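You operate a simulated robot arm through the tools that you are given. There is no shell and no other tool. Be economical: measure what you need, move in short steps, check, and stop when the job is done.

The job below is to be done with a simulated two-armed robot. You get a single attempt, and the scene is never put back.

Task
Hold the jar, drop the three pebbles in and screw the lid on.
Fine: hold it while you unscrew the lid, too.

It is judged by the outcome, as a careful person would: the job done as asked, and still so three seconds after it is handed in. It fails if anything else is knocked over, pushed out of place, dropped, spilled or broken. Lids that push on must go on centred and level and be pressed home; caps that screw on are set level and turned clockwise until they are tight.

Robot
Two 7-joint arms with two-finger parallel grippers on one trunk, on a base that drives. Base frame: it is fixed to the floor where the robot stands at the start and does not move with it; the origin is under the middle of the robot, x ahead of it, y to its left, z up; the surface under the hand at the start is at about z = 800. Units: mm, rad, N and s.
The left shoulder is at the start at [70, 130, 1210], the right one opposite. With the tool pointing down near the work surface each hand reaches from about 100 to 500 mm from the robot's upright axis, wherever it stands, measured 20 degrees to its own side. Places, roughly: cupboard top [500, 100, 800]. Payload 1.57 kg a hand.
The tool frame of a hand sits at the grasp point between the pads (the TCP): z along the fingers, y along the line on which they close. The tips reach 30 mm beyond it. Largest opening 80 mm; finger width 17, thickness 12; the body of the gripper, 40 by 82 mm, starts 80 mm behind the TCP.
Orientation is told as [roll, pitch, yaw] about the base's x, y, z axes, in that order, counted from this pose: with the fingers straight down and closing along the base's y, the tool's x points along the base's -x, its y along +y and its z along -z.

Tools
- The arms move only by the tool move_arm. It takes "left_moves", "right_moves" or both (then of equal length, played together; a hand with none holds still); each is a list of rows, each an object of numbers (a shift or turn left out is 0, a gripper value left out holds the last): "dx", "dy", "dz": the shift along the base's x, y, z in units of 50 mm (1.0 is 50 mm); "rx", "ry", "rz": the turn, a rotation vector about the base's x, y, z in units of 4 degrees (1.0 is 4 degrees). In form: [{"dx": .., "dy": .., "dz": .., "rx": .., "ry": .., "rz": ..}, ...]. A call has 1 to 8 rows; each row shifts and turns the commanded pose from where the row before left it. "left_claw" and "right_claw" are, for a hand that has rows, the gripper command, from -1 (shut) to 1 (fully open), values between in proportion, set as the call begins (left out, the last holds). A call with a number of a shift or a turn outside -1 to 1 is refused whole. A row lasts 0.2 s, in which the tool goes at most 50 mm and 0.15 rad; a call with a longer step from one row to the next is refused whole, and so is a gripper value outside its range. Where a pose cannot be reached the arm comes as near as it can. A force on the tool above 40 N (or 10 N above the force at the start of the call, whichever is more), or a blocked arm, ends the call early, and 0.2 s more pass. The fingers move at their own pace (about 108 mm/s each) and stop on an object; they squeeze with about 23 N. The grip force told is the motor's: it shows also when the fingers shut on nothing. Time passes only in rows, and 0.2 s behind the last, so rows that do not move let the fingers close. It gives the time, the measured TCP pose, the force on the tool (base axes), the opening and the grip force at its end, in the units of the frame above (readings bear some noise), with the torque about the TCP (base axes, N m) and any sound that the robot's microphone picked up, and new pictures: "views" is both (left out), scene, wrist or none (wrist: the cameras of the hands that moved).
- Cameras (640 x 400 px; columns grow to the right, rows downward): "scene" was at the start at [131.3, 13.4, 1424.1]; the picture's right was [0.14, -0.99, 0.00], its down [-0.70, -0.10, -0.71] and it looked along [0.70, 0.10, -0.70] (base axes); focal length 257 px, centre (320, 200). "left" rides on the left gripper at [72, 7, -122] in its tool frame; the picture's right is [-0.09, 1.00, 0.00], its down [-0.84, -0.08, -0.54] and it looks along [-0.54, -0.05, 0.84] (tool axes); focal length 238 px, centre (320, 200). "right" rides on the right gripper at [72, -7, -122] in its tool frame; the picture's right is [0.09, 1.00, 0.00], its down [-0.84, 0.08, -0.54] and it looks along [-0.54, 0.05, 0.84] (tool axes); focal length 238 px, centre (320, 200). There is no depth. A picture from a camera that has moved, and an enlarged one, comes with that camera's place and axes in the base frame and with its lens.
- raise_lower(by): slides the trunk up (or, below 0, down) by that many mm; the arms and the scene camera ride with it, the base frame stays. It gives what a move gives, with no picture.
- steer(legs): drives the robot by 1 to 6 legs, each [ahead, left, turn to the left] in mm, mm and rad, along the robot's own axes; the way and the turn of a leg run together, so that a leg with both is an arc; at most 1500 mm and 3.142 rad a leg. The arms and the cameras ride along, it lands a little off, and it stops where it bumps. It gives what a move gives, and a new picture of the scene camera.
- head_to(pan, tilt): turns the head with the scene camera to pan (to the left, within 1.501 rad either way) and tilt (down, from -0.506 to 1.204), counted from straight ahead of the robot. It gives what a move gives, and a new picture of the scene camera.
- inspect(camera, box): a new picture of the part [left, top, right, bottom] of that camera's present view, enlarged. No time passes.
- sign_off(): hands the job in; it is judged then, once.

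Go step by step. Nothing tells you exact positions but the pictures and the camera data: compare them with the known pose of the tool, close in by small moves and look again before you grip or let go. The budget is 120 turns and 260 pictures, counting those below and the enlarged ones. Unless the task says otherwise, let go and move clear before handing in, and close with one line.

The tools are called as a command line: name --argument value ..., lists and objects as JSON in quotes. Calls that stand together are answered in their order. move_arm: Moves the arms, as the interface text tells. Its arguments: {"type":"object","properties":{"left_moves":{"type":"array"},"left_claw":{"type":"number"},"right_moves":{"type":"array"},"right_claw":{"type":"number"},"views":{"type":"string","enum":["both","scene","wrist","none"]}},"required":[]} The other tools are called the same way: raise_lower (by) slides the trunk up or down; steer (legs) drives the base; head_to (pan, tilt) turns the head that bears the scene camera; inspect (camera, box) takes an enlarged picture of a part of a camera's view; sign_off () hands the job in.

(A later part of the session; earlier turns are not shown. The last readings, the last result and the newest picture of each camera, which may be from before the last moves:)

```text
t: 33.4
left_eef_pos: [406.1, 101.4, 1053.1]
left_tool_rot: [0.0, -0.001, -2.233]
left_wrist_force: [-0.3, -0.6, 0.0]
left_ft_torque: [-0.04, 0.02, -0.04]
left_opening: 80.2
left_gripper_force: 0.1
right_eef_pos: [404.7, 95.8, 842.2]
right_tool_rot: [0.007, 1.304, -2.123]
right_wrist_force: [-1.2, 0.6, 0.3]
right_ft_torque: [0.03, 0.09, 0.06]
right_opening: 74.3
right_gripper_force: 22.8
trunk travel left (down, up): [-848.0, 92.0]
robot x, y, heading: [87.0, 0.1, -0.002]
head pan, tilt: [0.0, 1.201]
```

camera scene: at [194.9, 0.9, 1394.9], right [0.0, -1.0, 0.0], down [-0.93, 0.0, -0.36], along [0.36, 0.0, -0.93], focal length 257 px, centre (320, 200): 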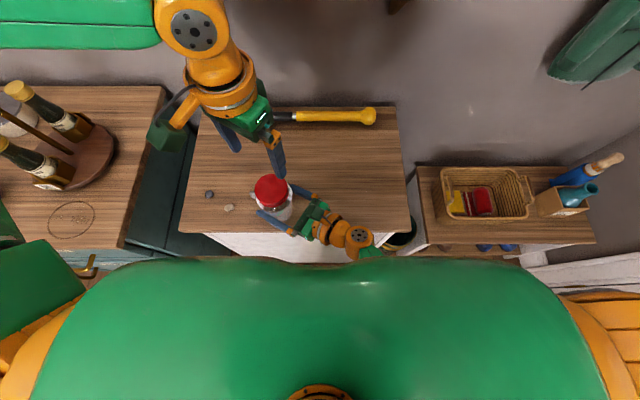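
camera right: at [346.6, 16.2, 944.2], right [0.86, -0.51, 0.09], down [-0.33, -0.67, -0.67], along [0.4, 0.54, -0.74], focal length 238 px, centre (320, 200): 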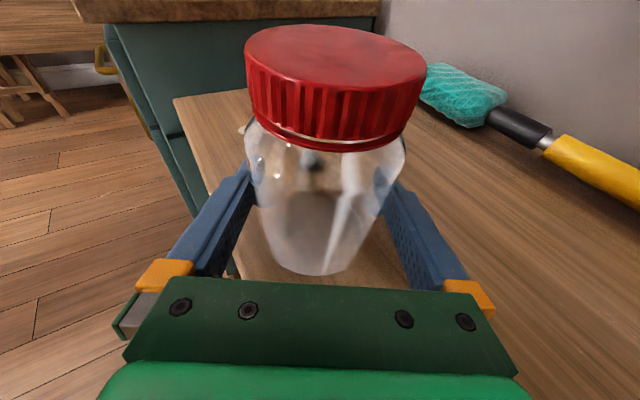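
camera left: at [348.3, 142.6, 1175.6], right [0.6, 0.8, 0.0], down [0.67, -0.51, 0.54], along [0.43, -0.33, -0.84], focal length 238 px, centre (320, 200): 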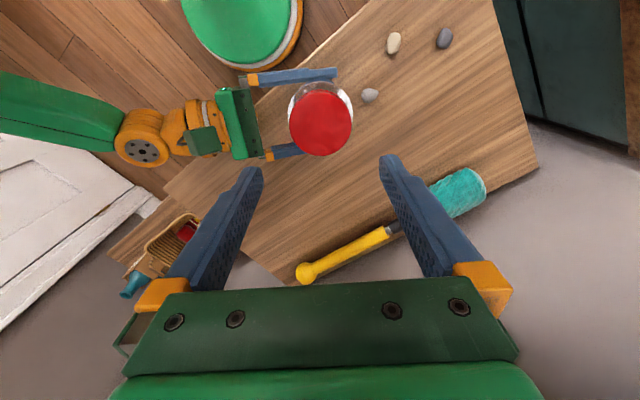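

move_arm --left_moves '[{"dz": -0.6}, {"dz": -0.6}, {"dz": -0.5}, {"dz": -0.2}, {}]' --views "both"

inspect --camera "right" --box '[200, 0, 480, 175]'

```text
t: 34.6
left_eef_pos: [399.4, 117.3, 967.3]
left_tool_rot: [-0.001, -0.002, -2.231]
left_wrist_force: [-1.3, -0.3, 0.0]
left_ft_torque: [0.0, -0.01, -0.05]
left_opening: 79.9
left_gripper_force: 0.1
left hand out of reach, approached as far as the arm can: row 2, 3, 4
right_eef_pos: [404.7, 95.5, 841.6]
right_tool_rot: [0.004, 1.302, -2.124]
right_wrist_force: [-0.8, -0.6, -0.2]
right_ft_torque: [0.03, 0.05, 0.02]
right_opening: 72.3
right_gripper_force: 23.7
trunk travel left (down, up): [-848.0, 92.0]
robot x, y, heading: [88.5, 3.3, 0.0]
head pan, tilt: [0.0, 1.201]
camera scene: at [195.5, 1.5, 1394.7], right [0.0, -1.0, 0.0], down [-0.93, 0.0, -0.36], along [0.36, 0.0, -0.93], focal length 257 px, centre (320, 200)
camera left: at [449.3, 170.8, 1089.6], right [0.73, -0.68, 0.0], down [-0.57, -0.61, 0.54], along [-0.37, -0.4, -0.84], focal length 238 px, centre (320, 200)
```

scene: 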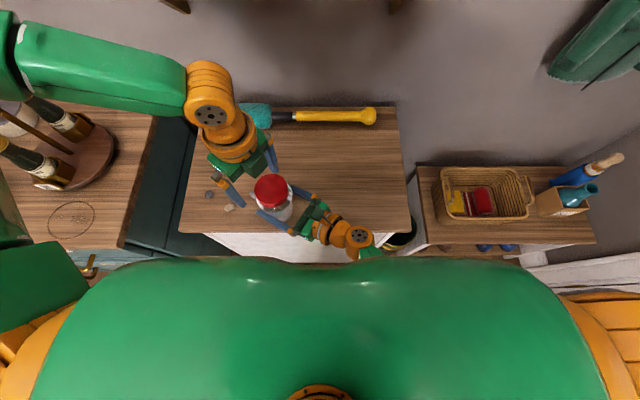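
left: 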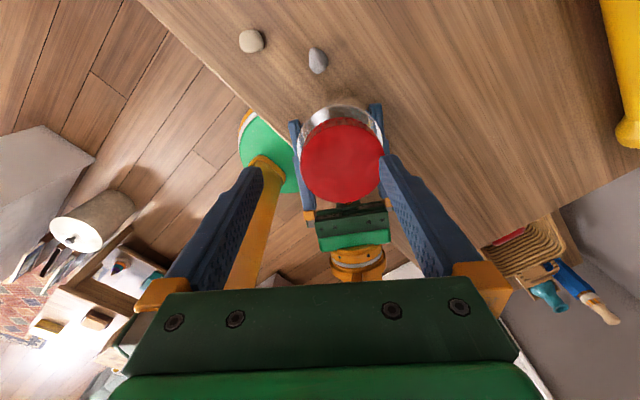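

```text
2.29 times, centred on (340, 88) of right
camera zoom: at [346.7, 16.6, 943.6], right [0.86, -0.51, 0.09], down [-0.33, -0.67, -0.66], along [0.4, 0.54, -0.74], focal length 545 px, centre (274, 457)
```

zoom: 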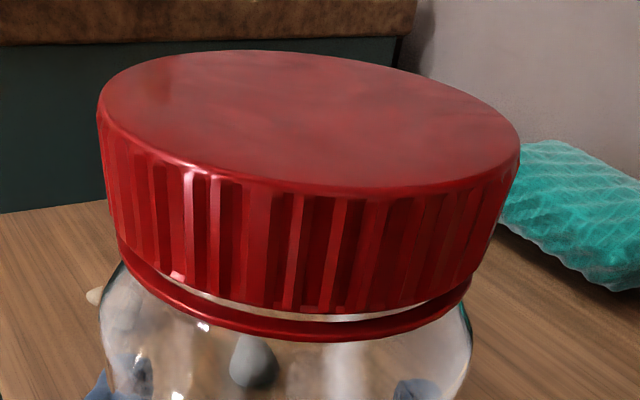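

The right hand's opening has crept from 75.3 to 72.3, so I'll check that grip before going on.

inspect --camera "right" --box '[170, 80, 490, 280]'

inspect --camera "scene" --box '[220, 150, 320, 250]'

move_arm --left_moves '[{"rz": 1}, {"rz": 1}]' --views "none"

```text
2.00 times, centred on (330, 180) of right
camera zoom: at [346.7, 16.6, 943.6], right [0.86, -0.51, 0.09], down [-0.33, -0.67, -0.66], along [0.4, 0.54, -0.74], focal length 477 px, centre (300, 240)
```

zoom: 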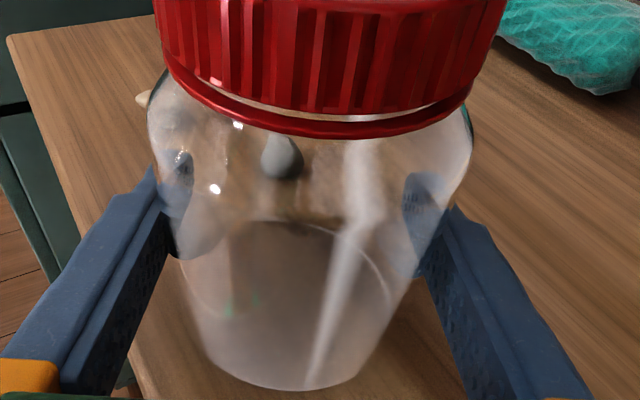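

```text
4.00 times, centred on (270, 200) of scene
camera zoom: at [195.5, 1.5, 1394.7], right [0.0, -1.0, 0.0], down [-0.93, 0.0, -0.36], along [0.36, 0.0, -0.93], focal length 1027 px, centre (520, 200)
```

zoom: 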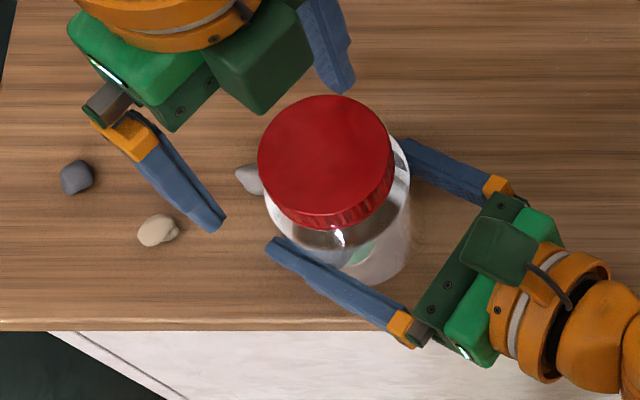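

```text
t: 35.2
left_eef_pos: [401.3, 120.3, 967.2]
left_tool_rot: [0.001, 0.0, -2.092]
left_wrist_force: [-0.2, -0.6, 0.2]
left_ft_torque: [-0.01, 0.03, 0.0]
left_opening: 80.3
left_gripper_force: 0.0
right_eef_pos: [404.9, 97.3, 842.5]
right_tool_rot: [0.003, 1.305, -2.124]
right_wrist_force: [0.3, -0.3, 0.3]
right_ft_torque: [0.03, -0.02, -0.05]
right_opening: 72.2
right_gripper_force: 22.9
trunk travel left (down, up): [-848.0, 92.0]
robot x, y, heading: [92.3, -0.5, 0.002]
head pan, tilt: [0.0, 1.201]
```

The jar hasn't moved and the grip is steady, so it has most likely settled on a facet. The left hand is 20 mm short at this height, so I'll see whether backing off the yaw brings it over the lid.

move_arm --left_moves '[{"rz": 1, "dx": 0.03, "dy": -0.1}, {"rz": 1, "dx": 0.03, "dy": -0.1}, {"rz": 1, "dx": 0.03, "dy": -0.1}, {"rz": 1, "dx": 0.03, "dy": -0.1}, {"rz": 1}, {"rz": 1}, {"rz": 1}, {"rz": 1}]' --views "none"

```text
t: 37.0
left_eef_pos: [401.1, 113.7, 974.9]
left_tool_rot: [-0.002, -0.002, -1.533]
left_wrist_force: [0.2, 0.6, 0.2]
left_ft_torque: [-0.02, -0.01, 0.03]
left_opening: 80.2
left_gripper_force: 0.0
left hand out of reach, approached as far as the arm can: row 1, 2, 3, 4
right_eef_pos: [406.0, 95.4, 842.9]
right_tool_rot: [0.006, 1.302, -2.124]
right_wrist_force: [0.7, -0.4, 0.3]
right_ft_torque: [0.1, 0.02, -0.03]
right_opening: 72.2
right_gripper_force: 22.6
trunk travel left (down, up): [-848.0, 92.0]
robot x, y, heading: [89.5, 2.9, -0.0]
head pan, tilt: [0.0, 1.201]
```

The limit depends on height rather than yaw. The fix is to lower the trunk a little and shift the robot right. First I release the jar and back the right hand straight out.

move_arm --right_moves '[{}, {}]' --right_claw 1 --views "none"

inspect --camera "right" --box '[170, 80, 490, 280]'

```text
t: 37.6
left_eef_pos: [400.1, 114.5, 977.1]
left_tool_rot: [-0.002, -0.002, -1.534]
left_wrist_force: [0.2, 0.2, 0.2]
left_ft_torque: [0.01, -0.02, 0.0]
left_opening: 79.9
left_gripper_force: 0.0
right_eef_pos: [405.2, 96.3, 842.0]
right_tool_rot: [0.005, 1.304, -2.123]
right_wrist_force: [0.2, -0.3, 1.0]
right_ft_torque: [0.0, 0.0, 0.03]
right_opening: 80.2
right_gripper_force: 0.1
trunk travel left (down, up): [-848.0, 92.0]
robot x, y, heading: [90.0, -1.0, 0.001]
head pan, tilt: [0.0, 1.201]
```

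```text
2.00 times, centred on (330, 180) of right
camera zoom: at [346.6, 16.7, 943.6], right [0.86, -0.51, 0.09], down [-0.33, -0.67, -0.66], along [0.4, 0.54, -0.74], focal length 477 px, centre (300, 240)
```

zoom: 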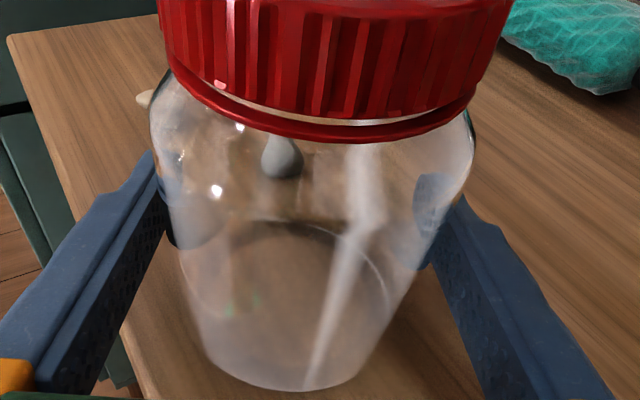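

move_arm --right_moves '[{"dx": -0.09, "dy": -0.146}, {"dx": -0.09, "dy": -0.146}, {"dx": -0.18, "dy": -0.29}, {"dx": -0.26, "dy": -0.42}, {"dx": -0.35, "dy": -0.57}, {}]' --left_moves '[{"dz": 0.3}, {"dz": 0.3}, {"dz": 0.3}, {"dz": 0.3}, {"dz": 0.3}, {}]' --views "none"

inspect --camera "scene" --box '[190, 130, 350, 230]'

```text
t: 39.0
left_eef_pos: [400.1, 115.1, 1050.8]
left_tool_rot: [-0.002, -0.002, -1.534]
left_wrist_force: [0.4, -0.6, 0.2]
left_ft_torque: [0.01, 0.02, 0.03]
left_opening: 80.2
left_gripper_force: 0.1
right_eef_pos: [355.9, 17.6, 842.4]
right_tool_rot: [0.007, 1.304, -2.122]
right_wrist_force: [-0.1, 0.0, -0.9]
right_ft_torque: [0.01, 0.0, -0.04]
right_opening: 80.1
right_gripper_force: 0.0
trunk travel left (down, up): [-848.0, 92.0]
robot x, y, heading: [87.9, 0.5, -0.001]
head pan, tilt: [0.0, 1.201]
```

```text
4.00 times, centred on (270, 180) of scene
camera zoom: at [195.7, 2.1, 1394.7], right [0.0, -1.0, 0.0], down [-0.93, 0.0, -0.36], along [0.36, 0.0, -0.93], focal length 1027 px, centre (520, 280)
```

zoom: 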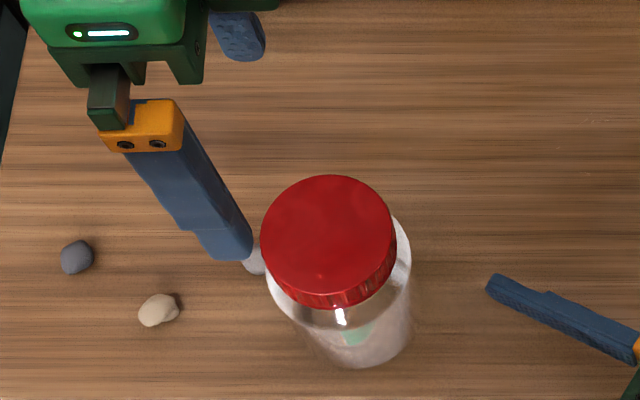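

The jar stands freely. I'll raise both hands, then shift the robot right 40 and lower the trunk 60.

move_arm --right_moves '[{"dz": 0.3}, {"dz": 0.3}, {"dz": 0.3}, {"dz": 0.3}, {"dz": 0.3}, {"dz": 0.3}, {"dz": 0.2}, {}]' --left_moves '[{"rz": -1, "dz": 0.2}, {"rz": -1, "dz": 0.2}, {"rz": -1, "dz": 0.2}, {"rz": -1, "dz": 0.2}, {"rz": -1, "dz": 0.2}, {"rz": -1}, {"rz": -1}, {"rz": -1}]' --views "none"

steer --legs '[[0, -40, 0]]'

raise_lower --by -60

```text
t: 40.8
left_eef_pos: [400.4, 113.9, 1100.8]
left_tool_rot: [0.0, 0.0, -2.093]
left_wrist_force: [0.0, 0.1, 0.0]
left_ft_torque: [0.03, 0.04, -0.03]
left_opening: 80.1
left_gripper_force: 0.1
right_eef_pos: [357.6, 17.2, 941.0]
right_tool_rot: [0.008, 1.304, -2.121]
right_wrist_force: [0.5, -1.2, 0.3]
right_ft_torque: [-0.03, -0.02, 0.02]
right_opening: 80.0
right_gripper_force: 0.0
trunk travel left (down, up): [-848.0, 92.0]
robot x, y, heading: [89.8, -1.6, 0.003]
head pan, tilt: [0.0, 1.201]
```

```text
t: 41.7
left_eef_pos: [400.7, 81.2, 1099.4]
left_tool_rot: [0.001, -0.006, -2.092]
left_wrist_force: [-0.2, 0.5, -0.2]
left_ft_torque: [-0.05, -0.01, 0.0]
left_opening: 80.2
left_gripper_force: 0.1
right_eef_pos: [357.6, -17.2, 942.0]
right_tool_rot: [0.018, 1.3, -2.111]
right_wrist_force: [0.1, 1.1, 0.0]
right_ft_torque: [-0.06, 0.02, 0.03]
right_opening: 79.9
right_gripper_force: 0.0
trunk travel left (down, up): [-848.0, 92.0]
robot x, y, heading: [87.1, -39.4, 0.003]
head pan, tilt: [0.0, 1.201]
camera scene: at [195.3, -30.1, 1394.7], right [0.0, -1.0, 0.01], down [-0.93, 0.0, -0.36], along [0.36, -0.01, -0.93], focal length 257 px, centre (320, 200)
```

scene: 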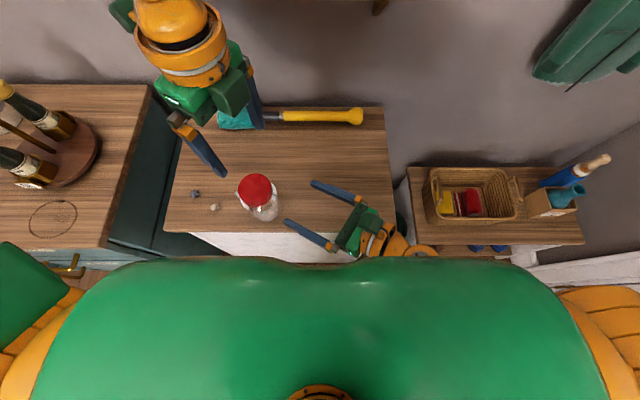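

```text
t: 42.7
left_eef_pos: [401.5, 73.1, 1039.9]
left_tool_rot: [-0.001, -0.002, -2.092]
left_wrist_force: [-0.7, 0.2, -1.0]
left_ft_torque: [0.0, 0.0, 0.02]
left_opening: 80.1
left_gripper_force: 0.0
right_eef_pos: [358.8, -23.6, 881.8]
right_tool_rot: [0.007, 1.304, -2.122]
right_wrist_force: [0.6, -0.1, -0.7]
right_ft_torque: [0.0, -0.01, 0.03]
right_opening: 79.9
right_gripper_force: 0.1
trunk travel left (down, up): [-788.0, 152.0]
robot x, y, heading: [87.9, -40.8, -0.001]
head pan, tilt: [0.0, 1.201]
```

move_arm --right_moves '[{"dx": -0.06, "dy": 0.4}, {"dy": 0.4}, {"dz": -0.39}, {"dz": -0.39}, {}]' --views "none"

inspect --camera "right" --box '[220, 50, 420, 250]'

inspect --camera "scene" --box '[170, 140, 330, 240]'

```text
t: 43.9
left_eef_pos: [399.5, 74.7, 1040.5]
left_tool_rot: [0.0, -0.003, -2.093]
left_wrist_force: [0.0, 0.6, -0.1]
left_ft_torque: [-0.04, 0.02, 0.0]
left_opening: 80.1
left_gripper_force: 0.0
right_eef_pos: [353.2, 18.2, 841.9]
right_tool_rot: [0.008, 1.305, -2.119]
right_wrist_force: [-1.1, 0.2, -0.1]
right_ft_torque: [0.0, -0.03, 0.0]
right_opening: 80.0
right_gripper_force: 0.1
trunk travel left (down, up): [-788.0, 152.0]
robot x, y, heading: [89.0, -38.4, -0.0]
head pan, tilt: [0.0, 1.201]
```

```text
2.00 times, centred on (320, 150) of right
camera zoom: at [294.5, -61.7, 943.3], right [0.86, -0.51, 0.09], down [-0.33, -0.67, -0.66], along [0.4, 0.54, -0.74], focal length 477 px, centre (320, 300)
```

zoom: 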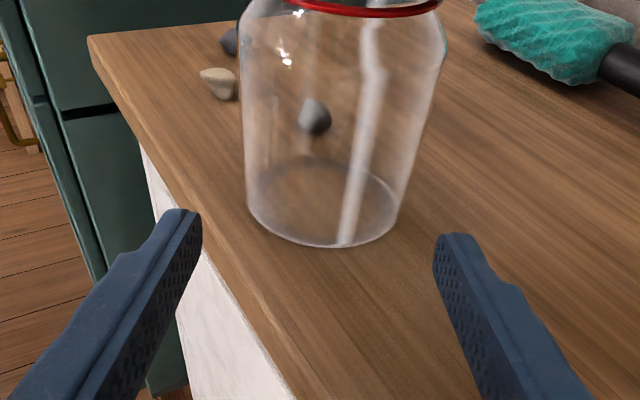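

```text
4.00 times, centred on (250, 190) of scene
camera zoom: at [195.1, -37.8, 1334.8], right [0.0, -1.0, 0.0], down [-0.93, 0.0, -0.36], along [0.36, 0.0, -0.93], focal length 1027 px, centre (600, 240)
```

zoom: 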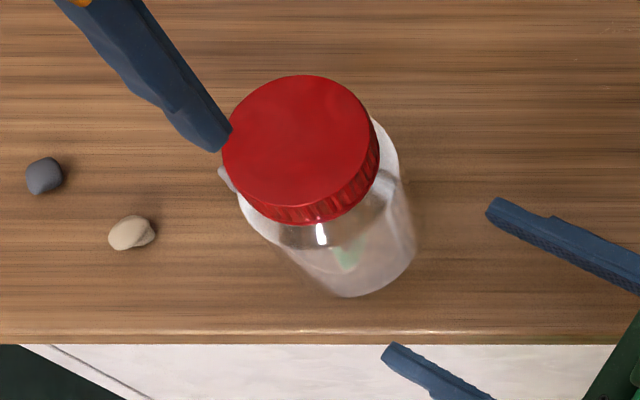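

The jar is at about [407, 100] and my aim is about 3 mm off to one side. I'll correct that and slide in most of the way.

move_arm --right_moves '[{"dx": 0.055, "dy": -0.034}, {"dx": 0.22, "dy": 0.36}, {"dx": 0.22, "dy": 0.36}, {}]' --views "none"

inspect --camera "right" --box '[220, 80, 420, 280]'

```text
t: 44.9
left_eef_pos: [400.0, 74.4, 1039.9]
left_tool_rot: [-0.002, 0.0, -2.093]
left_wrist_force: [0.3, 0.1, -0.5]
left_ft_torque: [0.02, -0.02, 0.0]
left_opening: 80.2
left_gripper_force: 0.1
right_eef_pos: [378.7, 51.4, 842.1]
right_tool_rot: [0.005, 1.304, -2.122]
right_wrist_force: [-0.5, 0.5, 0.1]
right_ft_torque: [-0.03, 0.01, -0.01]
right_opening: 79.9
right_gripper_force: 0.1
trunk travel left (down, up): [-788.0, 152.0]
robot x, y, heading: [85.7, -35.3, -0.002]
head pan, tilt: [0.0, 1.201]
```

```text
2.00 times, centred on (320, 180) of right
camera zoom: at [320.3, -28.3, 943.7], right [0.86, -0.51, 0.09], down [-0.33, -0.67, -0.66], along [0.4, 0.54, -0.74], focal length 477 px, centre (320, 240)
```

zoom: 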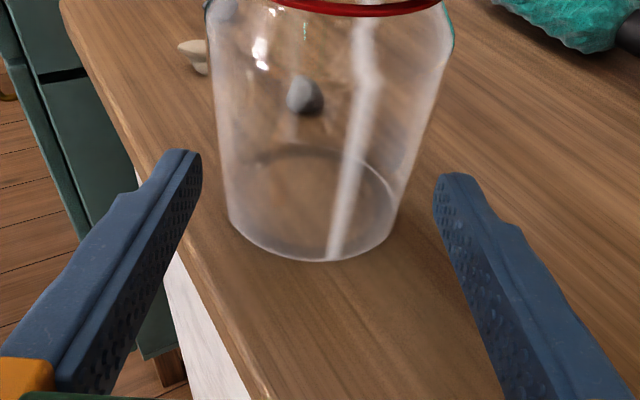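

move_arm --right_moves '[{"dx": 0.1, "dy": 0.163}, {"dx": 0.1, "dy": 0.163}, {"dx": 0.1, "dy": 0.163}, {}]' --views "none"

inspect --camera "right" --box '[220, 80, 420, 280]'

```text
t: 45.9
left_eef_pos: [400.2, 74.2, 1039.3]
left_tool_rot: [-0.003, -0.002, -2.092]
left_wrist_force: [-1.0, -0.4, 0.1]
left_ft_torque: [0.0, 0.04, -0.03]
left_opening: 80.0
left_gripper_force: 0.0
right_eef_pos: [393.6, 76.3, 841.3]
right_tool_rot: [0.005, 1.304, -2.124]
right_wrist_force: [0.3, 0.1, 0.4]
right_ft_torque: [0.0, -0.01, 0.0]
right_opening: 80.1
right_gripper_force: 0.0
trunk travel left (down, up): [-788.0, 152.0]
robot x, y, heading: [89.9, -39.0, -0.003]
head pan, tilt: [0.0, 1.201]
```

```text
2.00 times, centred on (320, 180) of right
camera zoom: at [334.5, -3.7, 943.2], right [0.86, -0.51, 0.09], down [-0.33, -0.67, -0.66], along [0.4, 0.54, -0.74], focal length 477 px, centre (320, 240)
```

zoom: 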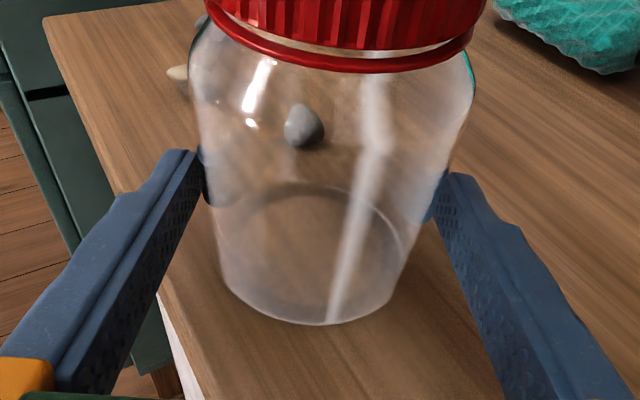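

move_arm --right_moves '[{"dx": 0.09, "dy": 0.146}, {"dx": 0.09, "dy": 0.146}, {"dx": 0.085, "dy": 0.14}, {}]' --views "none"

move_arm --right_moves '[{}, {}, {}]' --right_claw -1 --left_moves '[{"dx": 0.1, "dy": 0.2}, {"dx": 0.04, "dy": 0.2}, {"dy": 0.13}]' --views "none"

inspect --camera "left" --box '[160, 0, 480, 200]'

inspect --camera "scene" --box '[170, 140, 330, 240]'

```text
t: 46.9
left_eef_pos: [399.4, 73.5, 1040.7]
left_tool_rot: [-0.002, -0.003, -2.093]
left_wrist_force: [0.2, -0.4, 0.3]
left_ft_torque: [0.02, 0.04, 0.0]
left_opening: 80.0
left_gripper_force: 0.2
right_eef_pos: [407.6, 98.5, 842.0]
right_tool_rot: [0.007, 1.305, -2.122]
right_wrist_force: [-0.1, 0.1, 0.6]
right_ft_torque: [0.01, 0.02, 0.03]
right_opening: 79.9
right_gripper_force: 0.1
trunk travel left (down, up): [-788.0, 152.0]
robot x, y, heading: [90.0, -37.6, -0.0]
head pan, tilt: [0.0, 1.201]
```

```text
t: 47.7
left_eef_pos: [407.7, 101.2, 1039.1]
left_tool_rot: [-0.001, -0.001, -2.092]
left_wrist_force: [-0.7, -0.1, 0.2]
left_ft_torque: [-0.02, -0.01, -0.03]
left_opening: 79.9
left_gripper_force: 0.0
right_eef_pos: [408.2, 98.0, 842.3]
right_tool_rot: [0.007, 1.305, -2.121]
right_wrist_force: [0.2, -0.5, 1.7]
right_ft_torque: [-0.04, -0.08, 0.0]
right_opening: 72.1
right_gripper_force: 22.9
trunk travel left (down, up): [-788.0, 152.0]
robot x, y, heading: [88.3, -45.1, -0.003]
head pan, tilt: [0.0, 1.201]
```

```text
2.00 times, centred on (320, 100) of left
camera zoom: at [448.9, 159.4, 1162.8], right [0.82, -0.58, 0.0], down [-0.48, -0.69, 0.54], along [-0.31, -0.44, -0.84], focal length 477 px, centre (320, 400)
```

zoom: 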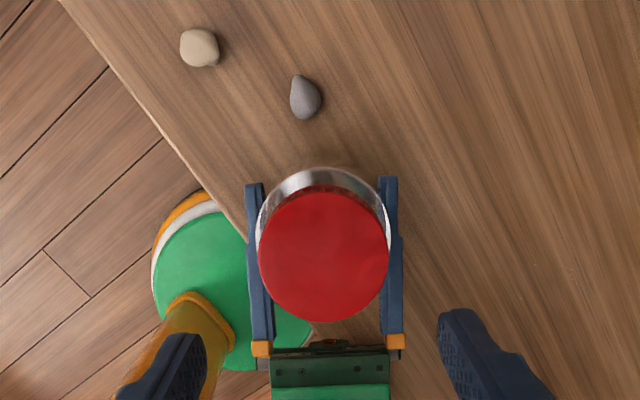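

```text
4.00 times, centred on (250, 190) of scene
camera zoom: at [195.1, -38.2, 1334.8], right [0.0, -1.0, 0.0], down [-0.93, 0.0, -0.36], along [0.36, 0.0, -0.93], focal length 1027 px, centre (600, 240)
```

zoom: 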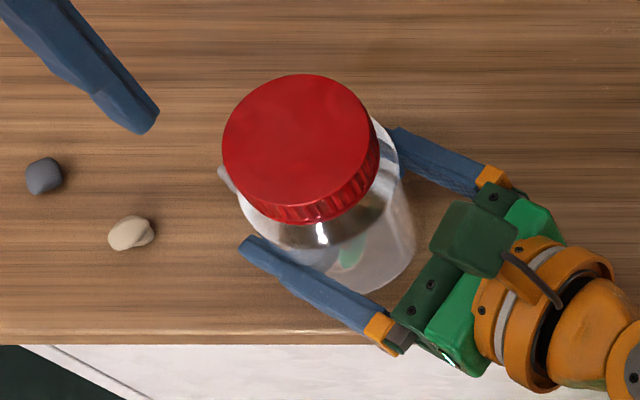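

The jar is held again at 72 mm and the lid centre is at about [408.5, 101]. I'll wind further while coming down to just above the lid.

move_arm --left_moves '[{"rz": -1, "dz": -0.2}, {"rz": -1, "dz": -0.2}, {"rz": -1, "dz": -0.2}, {"rz": -1, "dz": -0.2}, {"rz": -1, "dz": -0.2}, {"rz": -1, "dz": -0.2}, {"rz": -1, "dz": -0.2}, {"rz": -1, "dz": -0.2}]' --views "wrist"

```text
t: 49.5
left_eef_pos: [406.1, 100.2, 961.5]
left_tool_rot: [0.0, 0.001, -2.653]
left_wrist_force: [0.4, 0.5, 0.1]
left_ft_torque: [-0.01, 0.02, 0.01]
left_opening: 79.9
left_gripper_force: 0.0
right_eef_pos: [406.7, 97.9, 841.9]
right_tool_rot: [0.007, 1.303, -2.122]
right_wrist_force: [0.9, -0.7, 0.9]
right_ft_torque: [-0.06, -0.13, -0.01]
right_opening: 72.2
right_gripper_force: 23.0
trunk travel left (down, up): [-788.0, 152.0]
robot x, y, heading: [91.2, -35.9, 0.0]
head pan, tilt: [0.0, 1.201]
camera left: at [474.1, 127.5, 1083.8], right [0.39, -0.92, 0.0], down [-0.77, -0.33, 0.54], along [-0.5, -0.21, -0.84], focal length 238 px, centre (320, 200)
```

left: 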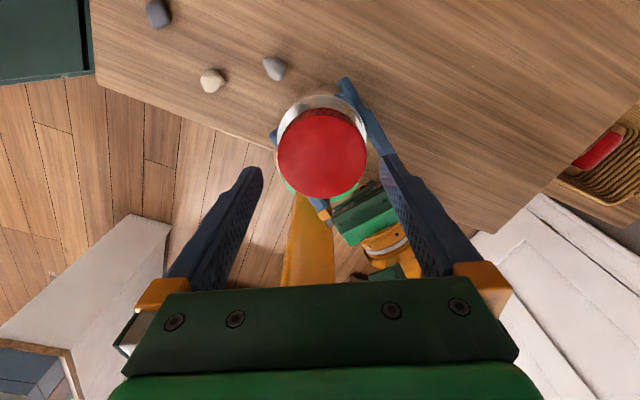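

move_arm --left_moves '[{"dx": 0.06}, {"dz": -0.25}, {"dz": -0.25}, {"dz": -0.15}, {}]' --views "none"

inspect --camera "right" --box '[160, 0, 480, 200]'

inspect --camera "left" --box '[160, 50, 480, 250]'

inspect --camera "scene" --box '[190, 130, 310, 230]'

```text
t: 50.7
left_eef_pos: [410.1, 100.1, 926.7]
left_tool_rot: [-0.001, 0.001, -2.651]
left_wrist_force: [0.4, -0.4, 0.3]
left_ft_torque: [-0.01, -0.04, 0.03]
left_opening: 80.3
left_gripper_force: 0.0
right_eef_pos: [407.1, 96.8, 841.4]
right_tool_rot: [0.007, 1.305, -2.12]
right_wrist_force: [0.4, -0.3, 0.7]
right_ft_torque: [-0.04, -0.06, 0.01]
right_opening: 72.1
right_gripper_force: 22.8
trunk travel left (down, up): [-788.0, 152.0]
robot x, y, heading: [88.3, -38.5, 0.004]
head pan, tilt: [0.0, 1.201]
```

```text
2.00 times, centred on (320, 100) of right
camera zoom: at [348.5, 18.2, 942.9], right [0.86, -0.51, 0.09], down [-0.33, -0.67, -0.66], along [0.4, 0.54, -0.74], focal length 477 px, centre (320, 400)
```

zoom: 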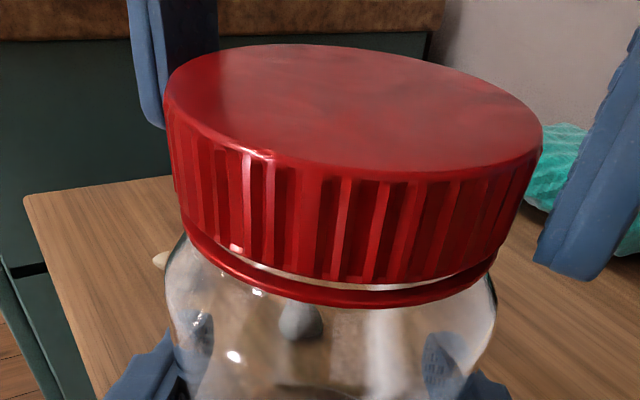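

```text
2.00 times, centred on (320, 150) of left
camera zoom: at [476.5, 127.6, 1050.2], right [0.39, -0.92, 0.0], down [-0.77, -0.33, 0.54], along [-0.5, -0.21, -0.84], focal length 477 px, centre (320, 300)
```

zoom: 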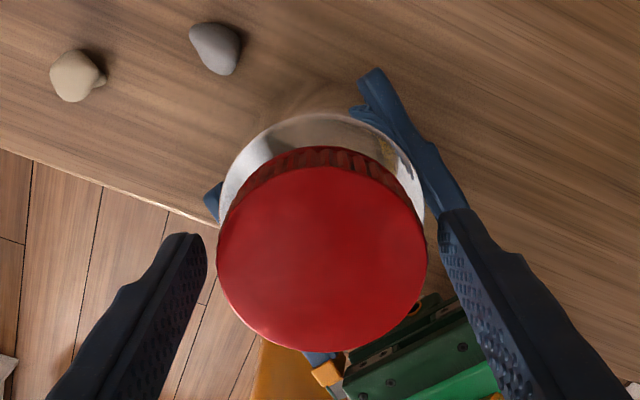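

```text
4.00 times, centred on (250, 180) of scene
camera zoom: at [195.0, -38.3, 1334.8], right [0.0, -1.0, 0.0], down [-0.93, 0.0, -0.36], along [0.36, 0.0, -0.93], focal length 1027 px, centre (600, 280)
```

zoom: 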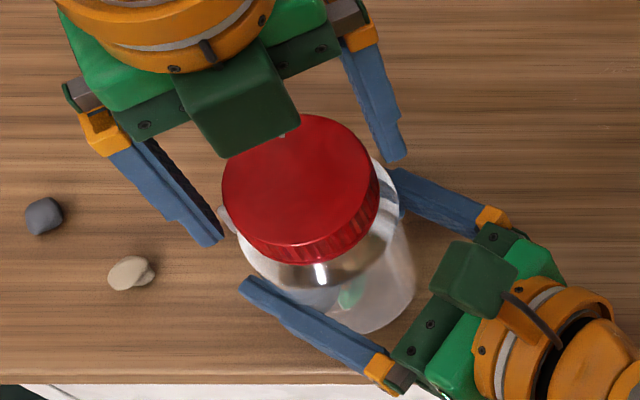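

The fingers straddle the lid centrally with the tips just above its lower rim. Gripping the lid.

move_arm --left_moves '[{}, {}, {}]' --left_claw -1 --views "none"

inspect --camera "right" --box '[160, 0, 480, 200]'

```text
t: 51.5
left_eef_pos: [409.4, 100.0, 927.7]
left_tool_rot: [-0.001, -0.002, -2.651]
left_wrist_force: [1.0, -2.5, 0.3]
left_ft_torque: [-0.05, 0.01, 0.04]
left_opening: 65.5
left_gripper_force: 22.7
right_eef_pos: [406.8, 97.7, 841.6]
right_tool_rot: [0.005, 1.305, -2.122]
right_wrist_force: [-0.1, 2.6, 0.9]
right_ft_torque: [-0.14, 0.02, 0.01]
right_opening: 72.3
right_gripper_force: 22.5
trunk travel left (down, up): [-788.0, 152.0]
robot x, y, heading: [93.7, -40.9, -0.002]
head pan, tilt: [0.0, 1.201]
```

```text
2.00 times, centred on (320, 100) of right
camera zoom: at [348.5, 18.2, 942.9], right [0.86, -0.51, 0.09], down [-0.33, -0.67, -0.66], along [0.4, 0.54, -0.74], focal length 477 px, centre (320, 400)
```

zoom: 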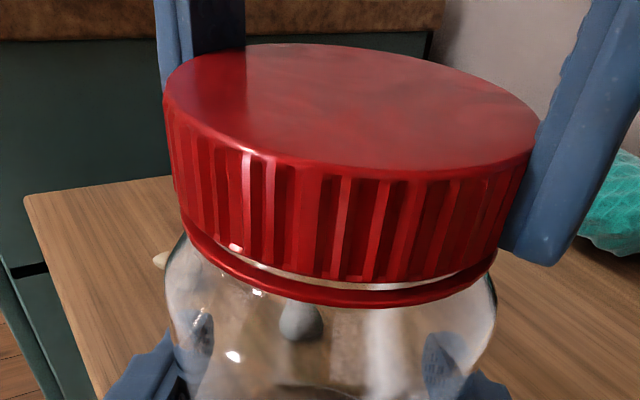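

Lid gripped at 65.5. Now turning counter-clockwise.

move_arm --left_moves '[{"rz": 1}, {"rz": 1}, {"rz": 1}, {"rz": 1}, {"rz": 1}, {"rz": 1}, {"rz": 1}, {"rz": 1}]' --views "none"

inspect --camera "right" --box '[160, 0, 480, 200]'

```text
t: 53.3
left_eef_pos: [409.5, 102.1, 926.4]
left_tool_rot: [-0.003, -0.003, -2.092]
left_wrist_force: [-9.4, -5.8, 4.2]
left_ft_torque: [-0.15, 0.4, -0.02]
left_opening: 65.9
left_gripper_force: 22.7
right_eef_pos: [407.8, 97.3, 841.5]
right_tool_rot: [0.008, 1.304, -2.121]
right_wrist_force: [10.0, 4.4, -1.6]
right_ft_torque: [-0.27, 0.47, -0.01]
right_opening: 72.0
right_gripper_force: 23.2
trunk travel left (down, up): [-788.0, 152.0]
robot x, y, heading: [90.1, -38.3, 0.004]
head pan, tilt: [0.0, 1.201]
```

```text
2.00 times, centred on (320, 100) of right
camera zoom: at [348.7, 18.2, 943.0], right [0.86, -0.51, 0.09], down [-0.33, -0.67, -0.66], along [0.4, 0.54, -0.74], focal length 477 px, centre (320, 400)
```

zoom: 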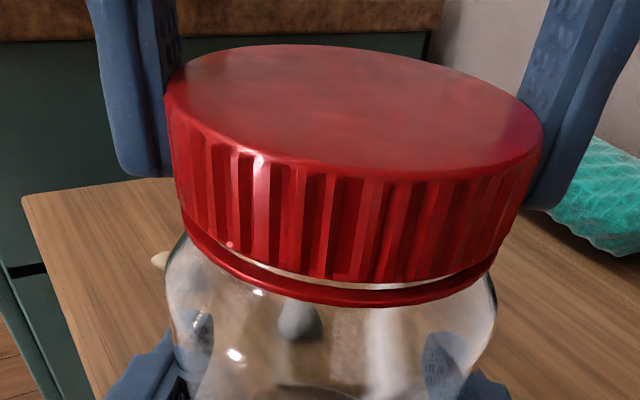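

move_arm --left_moves '[{"rz": 1, "dx": -0.02, "dy": -0.015}, {"rz": 1}, {"rz": 1}, {"rz": 1}, {"rz": 1}, {"rz": 1}, {"rz": 1}, {"rz": 1}]' --views "none"

inspect --camera "right" --box '[160, 0, 480, 200]'

```text
t: 55.1
left_eef_pos: [407.8, 100.2, 927.5]
left_tool_rot: [-0.001, 0.0, -1.532]
left_wrist_force: [-15.8, 16.5, 13.9]
left_ft_torque: [0.48, 0.55, -0.06]
left_opening: 65.7
left_gripper_force: 22.8
right_eef_pos: [406.9, 97.5, 840.8]
right_tool_rot: [0.01, 1.303, -2.122]
right_wrist_force: [19.1, -15.7, -2.5]
right_ft_torque: [0.72, 0.36, 0.09]
right_opening: 72.2
right_gripper_force: 23.0
trunk travel left (down, up): [-788.0, 152.0]
robot x, y, heading: [88.9, -38.8, -0.002]
head pan, tilt: [0.0, 1.201]
```

```text
2.00 times, centred on (320, 100) of right
camera zoom: at [348.8, 17.8, 943.0], right [0.86, -0.51, 0.09], down [-0.33, -0.67, -0.66], along [0.4, 0.54, -0.74], focal length 477 px, centre (320, 400)
```

zoom: 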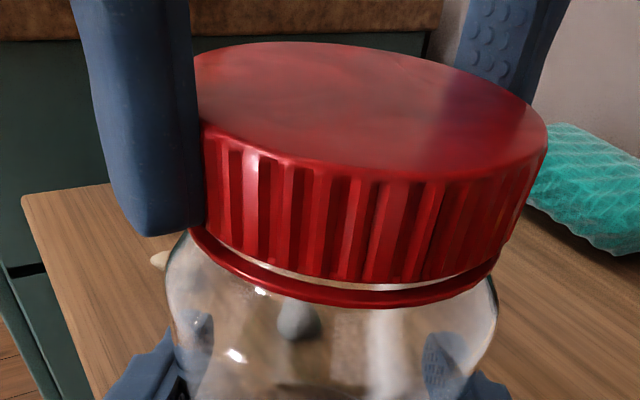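

The lid is turning, with some side load. I'll ease the hand towards the axis and slightly up, and keep turning.

move_arm --left_moves '[{"rz": 1, "dx": -0.03, "dy": 0.03, "dz": 0.015}, {"rz": 1}, {"rz": 1}, {"rz": 1}, {"rz": 1}, {"rz": 1}, {"rz": 1}, {"rz": 1}]' --views "none"

inspect --camera "right" --box '[160, 0, 480, 200]'

```text
t: 56.9
left_eef_pos: [407.2, 103.0, 928.7]
left_tool_rot: [-0.002, -0.002, -0.974]
left_wrist_force: [-13.0, -8.0, 1.9]
left_ft_torque: [-0.43, 0.56, -0.05]
left_opening: 66.0
left_gripper_force: 23.2
right_eef_pos: [407.1, 98.6, 842.4]
right_tool_rot: [0.008, 1.302, -2.121]
right_wrist_force: [12.9, 8.1, 0.8]
right_ft_torque: [-0.35, 0.34, -0.01]
right_opening: 72.0
right_gripper_force: 22.7
trunk travel left (down, up): [-788.0, 152.0]
robot x, y, heading: [88.2, -47.2, -0.0]
head pan, tilt: [0.0, 1.201]
```

```text
2.00 times, centred on (320, 100) of right
camera zoom: at [348.2, 18.3, 943.1], right [0.86, -0.51, 0.09], down [-0.33, -0.67, -0.66], along [0.4, 0.54, -0.74], focal length 477 px, centre (320, 400)
```

zoom: 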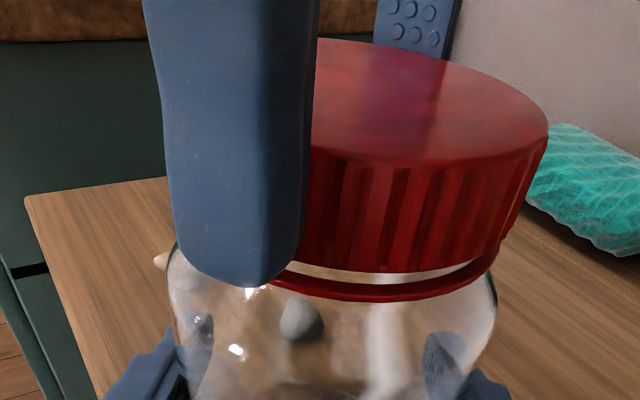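

move_arm --left_moves '[{"rz": 1, "dx": -0.02, "dy": -0.015, "dz": 0.005}, {"rz": 1}, {"rz": 1}, {"rz": 1}, {"rz": 1}, {"rz": 1}, {"rz": 1}, {"rz": 1}]' --views "none"

```text
t: 58.7
left_eef_pos: [406.3, 100.4, 929.4]
left_tool_rot: [-0.002, 0.001, -0.415]
left_wrist_force: [-6.5, -3.4, 3.3]
left_ft_torque: [0.19, 0.01, -0.05]
left_opening: 66.0
left_gripper_force: 23.1
right_eef_pos: [406.6, 98.6, 842.5]
right_tool_rot: [0.005, 1.305, -2.124]
right_wrist_force: [5.6, 3.5, -0.7]
right_ft_torque: [-0.37, 0.39, 0.01]
right_opening: 72.0
right_gripper_force: 23.4
trunk travel left (down, up): [-788.0, 152.0]
robot x, y, heading: [85.3, -39.8, -0.0]
head pan, tilt: [0.0, 1.201]
```

move_arm --left_moves '[{"rz": 1, "dx": -0.01, "dy": -0.005, "dz": 0.006}, {"rz": 1}, {"rz": 1}, {"rz": 1}, {"rz": 1}, {"rz": 1}, {"rz": 1}, {"rz": 1}]' --views "none"

move_arm --left_moves '[{"rz": 1, "dz": 0.006}, {"rz": 1}, {"rz": 1}, {"rz": 1}, {"rz": 1}, {"rz": 1}, {"rz": 1}, {"rz": 1}]' --views "none"

inspect --camera "right" --box '[160, 0, 480, 200]'

```text
t: 60.5
left_eef_pos: [406.7, 99.8, 928.5]
left_tool_rot: [-0.003, -0.003, 0.142]
left_wrist_force: [-6.5, -12.8, 1.7]
left_ft_torque: [-0.67, 0.34, -0.06]
left_opening: 66.0
left_gripper_force: 22.9
right_eef_pos: [407.4, 97.3, 841.4]
right_tool_rot: [0.005, 1.305, -2.126]
right_wrist_force: [5.1, 12.0, 0.5]
right_ft_torque: [-0.37, 0.18, 0.03]
right_opening: 71.8
right_gripper_force: 23.1
trunk travel left (down, up): [-788.0, 152.0]
robot x, y, heading: [89.9, -37.3, -0.002]
head pan, tilt: [0.0, 1.201]
```

```text
t: 62.3
left_eef_pos: [405.4, 100.4, 929.8]
left_tool_rot: [-0.003, -0.001, 0.701]
left_wrist_force: [4.3, -16.2, 6.4]
left_ft_torque: [-0.82, -0.23, -0.08]
left_opening: 66.0
left_gripper_force: 22.8
right_eef_pos: [406.4, 97.2, 841.2]
right_tool_rot: [0.006, 1.303, -2.121]
right_wrist_force: [-4.5, 16.7, -2.7]
right_ft_torque: [-0.46, -0.04, 0.11]
right_opening: 72.3
right_gripper_force: 22.8
trunk travel left (down, up): [-788.0, 152.0]
robot x, y, heading: [86.5, -39.8, 0.001]
head pan, tilt: [0.0, 1.201]
```

```text
2.00 times, centred on (320, 100) of right
camera zoom: at [347.8, 18.3, 942.9], right [0.86, -0.51, 0.09], down [-0.33, -0.67, -0.66], along [0.4, 0.54, -0.74], focal length 477 px, centre (320, 400)
```

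zoom: 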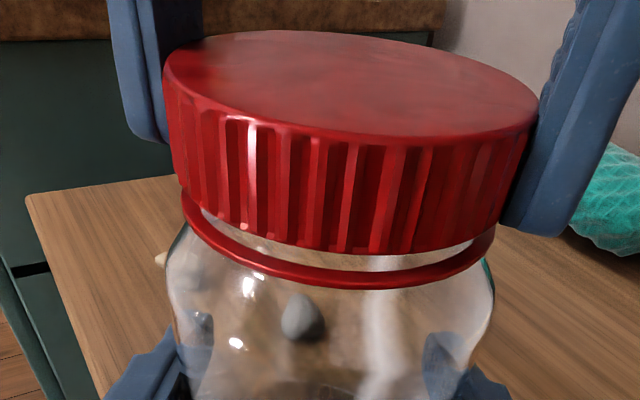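

The lid is rising. There's side load pushing the jar towards +y, so I'll relieve it and continue.

move_arm --left_moves '[{"dx": 0.01, "dy": -0.04, "dz": 0.02}, {"rz": 1}, {"rz": 1}, {"rz": 1}, {"rz": 1}, {"rz": 1}, {"rz": 1}, {"rz": 1}]' --views "none"

inspect --camera "right" --box '[160, 0, 480, 200]'

```text
t: 64.1
left_eef_pos: [406.6, 98.9, 930.5]
left_tool_rot: [-0.001, -0.002, 1.191]
left_wrist_force: [6.4, 9.5, 1.3]
left_ft_torque: [0.43, -0.2, -0.03]
left_opening: 65.8
left_gripper_force: 22.5
right_eef_pos: [407.7, 96.8, 840.7]
right_tool_rot: [0.005, 1.305, -2.125]
right_wrist_force: [-6.2, -9.0, -0.5]
right_ft_torque: [0.42, -0.35, 0.02]
right_opening: 72.1
right_gripper_force: 22.9
trunk travel left (down, up): [-788.0, 152.0]
robot x, y, heading: [88.8, -38.1, -0.002]
head pan, tilt: [0.0, 1.201]
```

```text
2.00 times, centred on (320, 100) of right
camera zoom: at [349.1, 18.2, 942.6], right [0.86, -0.51, 0.09], down [-0.33, -0.67, -0.66], along [0.4, 0.54, -0.74], focal length 477 px, centre (320, 400)
```

zoom: 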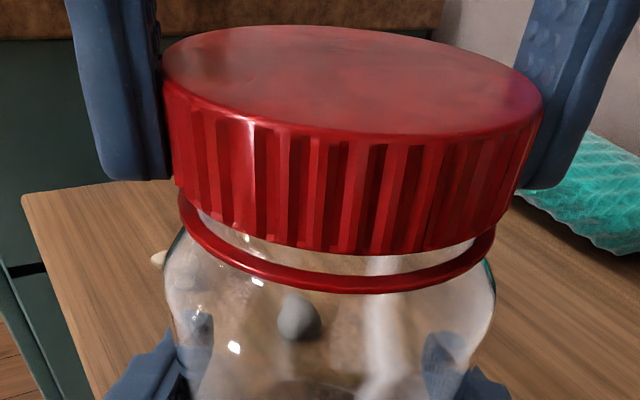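

move_arm --left_moves '[{"rz": 1, "dx": 0.01, "dy": 0.015, "dz": 0.006}, {"rz": 1}, {"rz": 1}, {"rz": 1}, {"rz": 1}, {"rz": 1}, {"rz": 1}, {"rz": 1}]' --views "none"

move_arm --left_moves '[{"rz": 1, "dz": 0.01}, {"rz": 1}, {"rz": 1}, {"rz": 1}, {"rz": 1}, {"rz": 1}, {"rz": 1}, {"rz": 1}]' --views "none"

inspect --camera "right" --box '[160, 0, 480, 200]'

```text
t: 65.9
left_eef_pos: [408.8, 100.0, 930.5]
left_tool_rot: [0.0, 0.0, 1.749]
left_wrist_force: [2.8, -11.9, 2.4]
left_ft_torque: [-0.4, 0.07, -0.01]
left_opening: 65.8
left_gripper_force: 23.0
right_eef_pos: [407.4, 98.2, 841.0]
right_tool_rot: [0.006, 1.304, -2.124]
right_wrist_force: [-2.1, 11.1, -1.5]
right_ft_torque: [-0.59, -0.29, 0.04]
right_opening: 72.2
right_gripper_force: 22.9
trunk travel left (down, up): [-788.0, 152.0]
robot x, y, heading: [90.2, -40.7, -0.001]
head pan, tilt: [0.0, 1.201]
```

```text
t: 67.7
left_eef_pos: [436.8, 159.4, 954.9]
left_tool_rot: [0.005, -0.001, 2.306]
left_wrist_force: [0.4, -7.1, -1.8]
left_ft_torque: [-0.18, 0.05, -0.07]
left_opening: 66.8
left_gripper_force: 22.8
left hand out of reach, approached as far as the arm can: row 2, 3, 4, 5, 6, 7, 8
right_eef_pos: [407.5, 99.0, 841.0]
right_tool_rot: [0.007, 1.302, -2.124]
right_wrist_force: [-0.1, 7.8, -0.2]
right_ft_torque: [-0.67, -0.06, 0.29]
right_opening: 71.2
right_gripper_force: 22.9
trunk travel left (down, up): [-788.0, 152.0]
robot x, y, heading: [86.6, -37.6, 0.002]
head pan, tilt: [0.0, 1.201]
```

```text
2.00 times, centred on (320, 100) of right
camera zoom: at [348.8, 18.7, 942.5], right [0.86, -0.51, 0.09], down [-0.33, -0.67, -0.66], along [0.4, 0.54, -0.74], focal length 477 px, centre (320, 400)
```

zoom: 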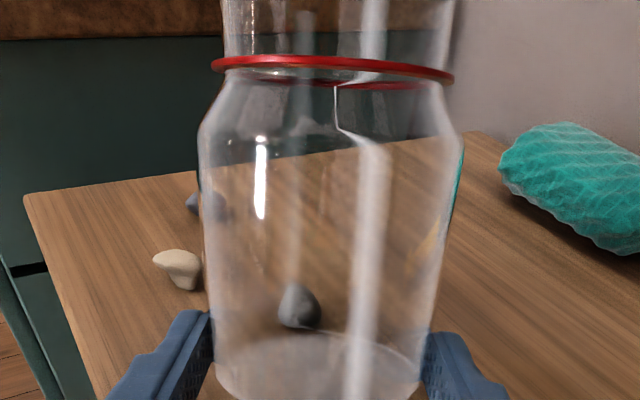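

Turning past about 100° hit a limit and the hand swung away with the lid and tilted the jar. I need to see exactly what happened before moving.

move_arm --right_moves '[{}]' --left_moves '[{}]' --views "both"

inspect --camera "scene" --box '[170, 120, 330, 240]'

```text
t: 68.1
left_eef_pos: [437.0, 160.0, 955.0]
left_tool_rot: [0.002, 0.001, 2.304]
left_wrist_force: [0.7, -5.7, 0.7]
left_ft_torque: [-0.2, -0.01, 0.03]
left_opening: 66.7
left_gripper_force: 22.8
right_eef_pos: [407.2, 97.6, 840.6]
right_tool_rot: [0.005, 1.302, -2.124]
right_wrist_force: [-1.5, 7.0, -3.3]
right_ft_torque: [-0.59, -0.06, 0.22]
right_opening: 70.9
right_gripper_force: 22.8
trunk travel left (down, up): [-788.0, 152.0]
robot x, y, heading: [85.1, -36.4, 0.002]
head pan, tilt: [0.0, 1.201]
camera scene: at [195.7, -37.9, 1334.7], right [0.0, -1.0, 0.0], down [-0.93, 0.0, -0.36], along [0.36, 0.0, -0.93], focal length 257 px, centre (320, 200)
camera right: at [348.8, 18.4, 942.4], right [0.86, -0.51, 0.09], down [-0.33, -0.67, -0.66], along [0.4, 0.54, -0.74], focal length 238 px, centre (320, 200)
camera left: at [480.6, 101.2, 1077.1], right [-0.8, -0.6, 0.0], down [-0.5, 0.67, 0.54], along [-0.33, 0.43, -0.84], focal length 238 px, centre (320, 200)
```

scene: 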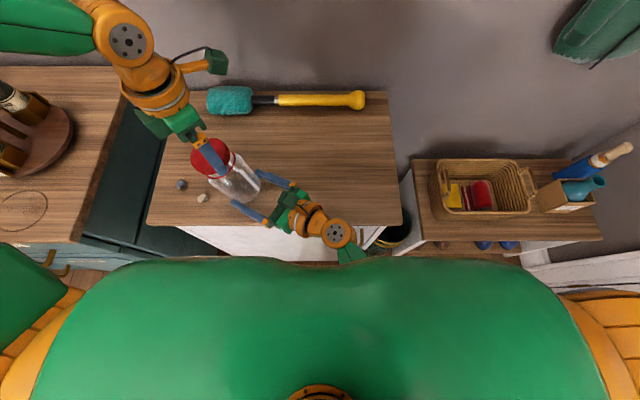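
right: 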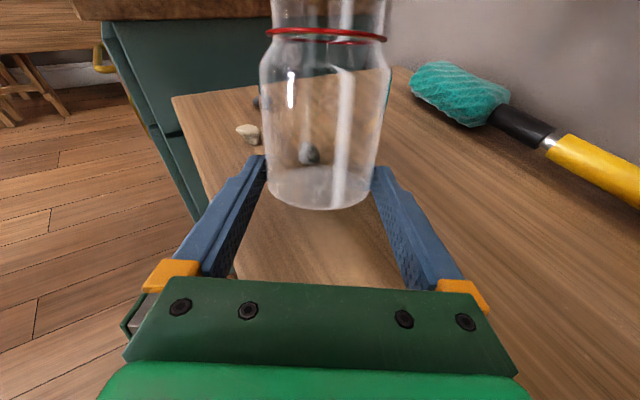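
left: 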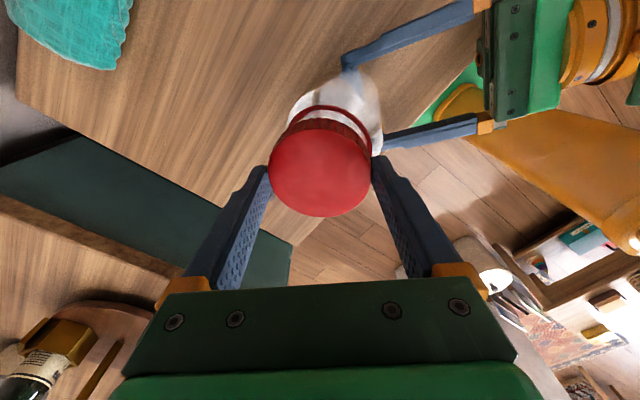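

```text
3.33 times, centred on (250, 180) of scene
camera zoom: at [195.7, -37.9, 1334.7], right [0.0, -1.0, 0.0], down [-0.93, 0.0, -0.36], along [0.36, 0.0, -0.93], focal length 856 px, centre (553, 267)
```

zoom: 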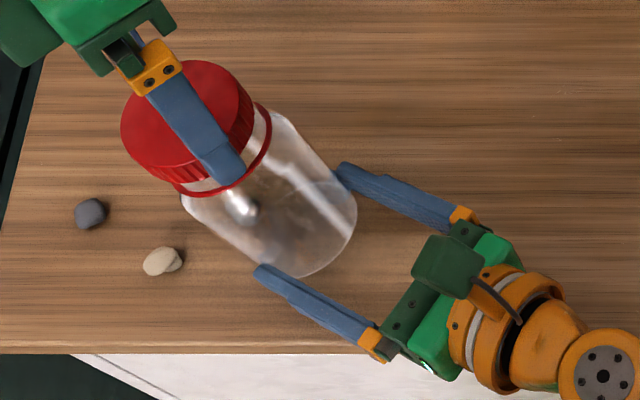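

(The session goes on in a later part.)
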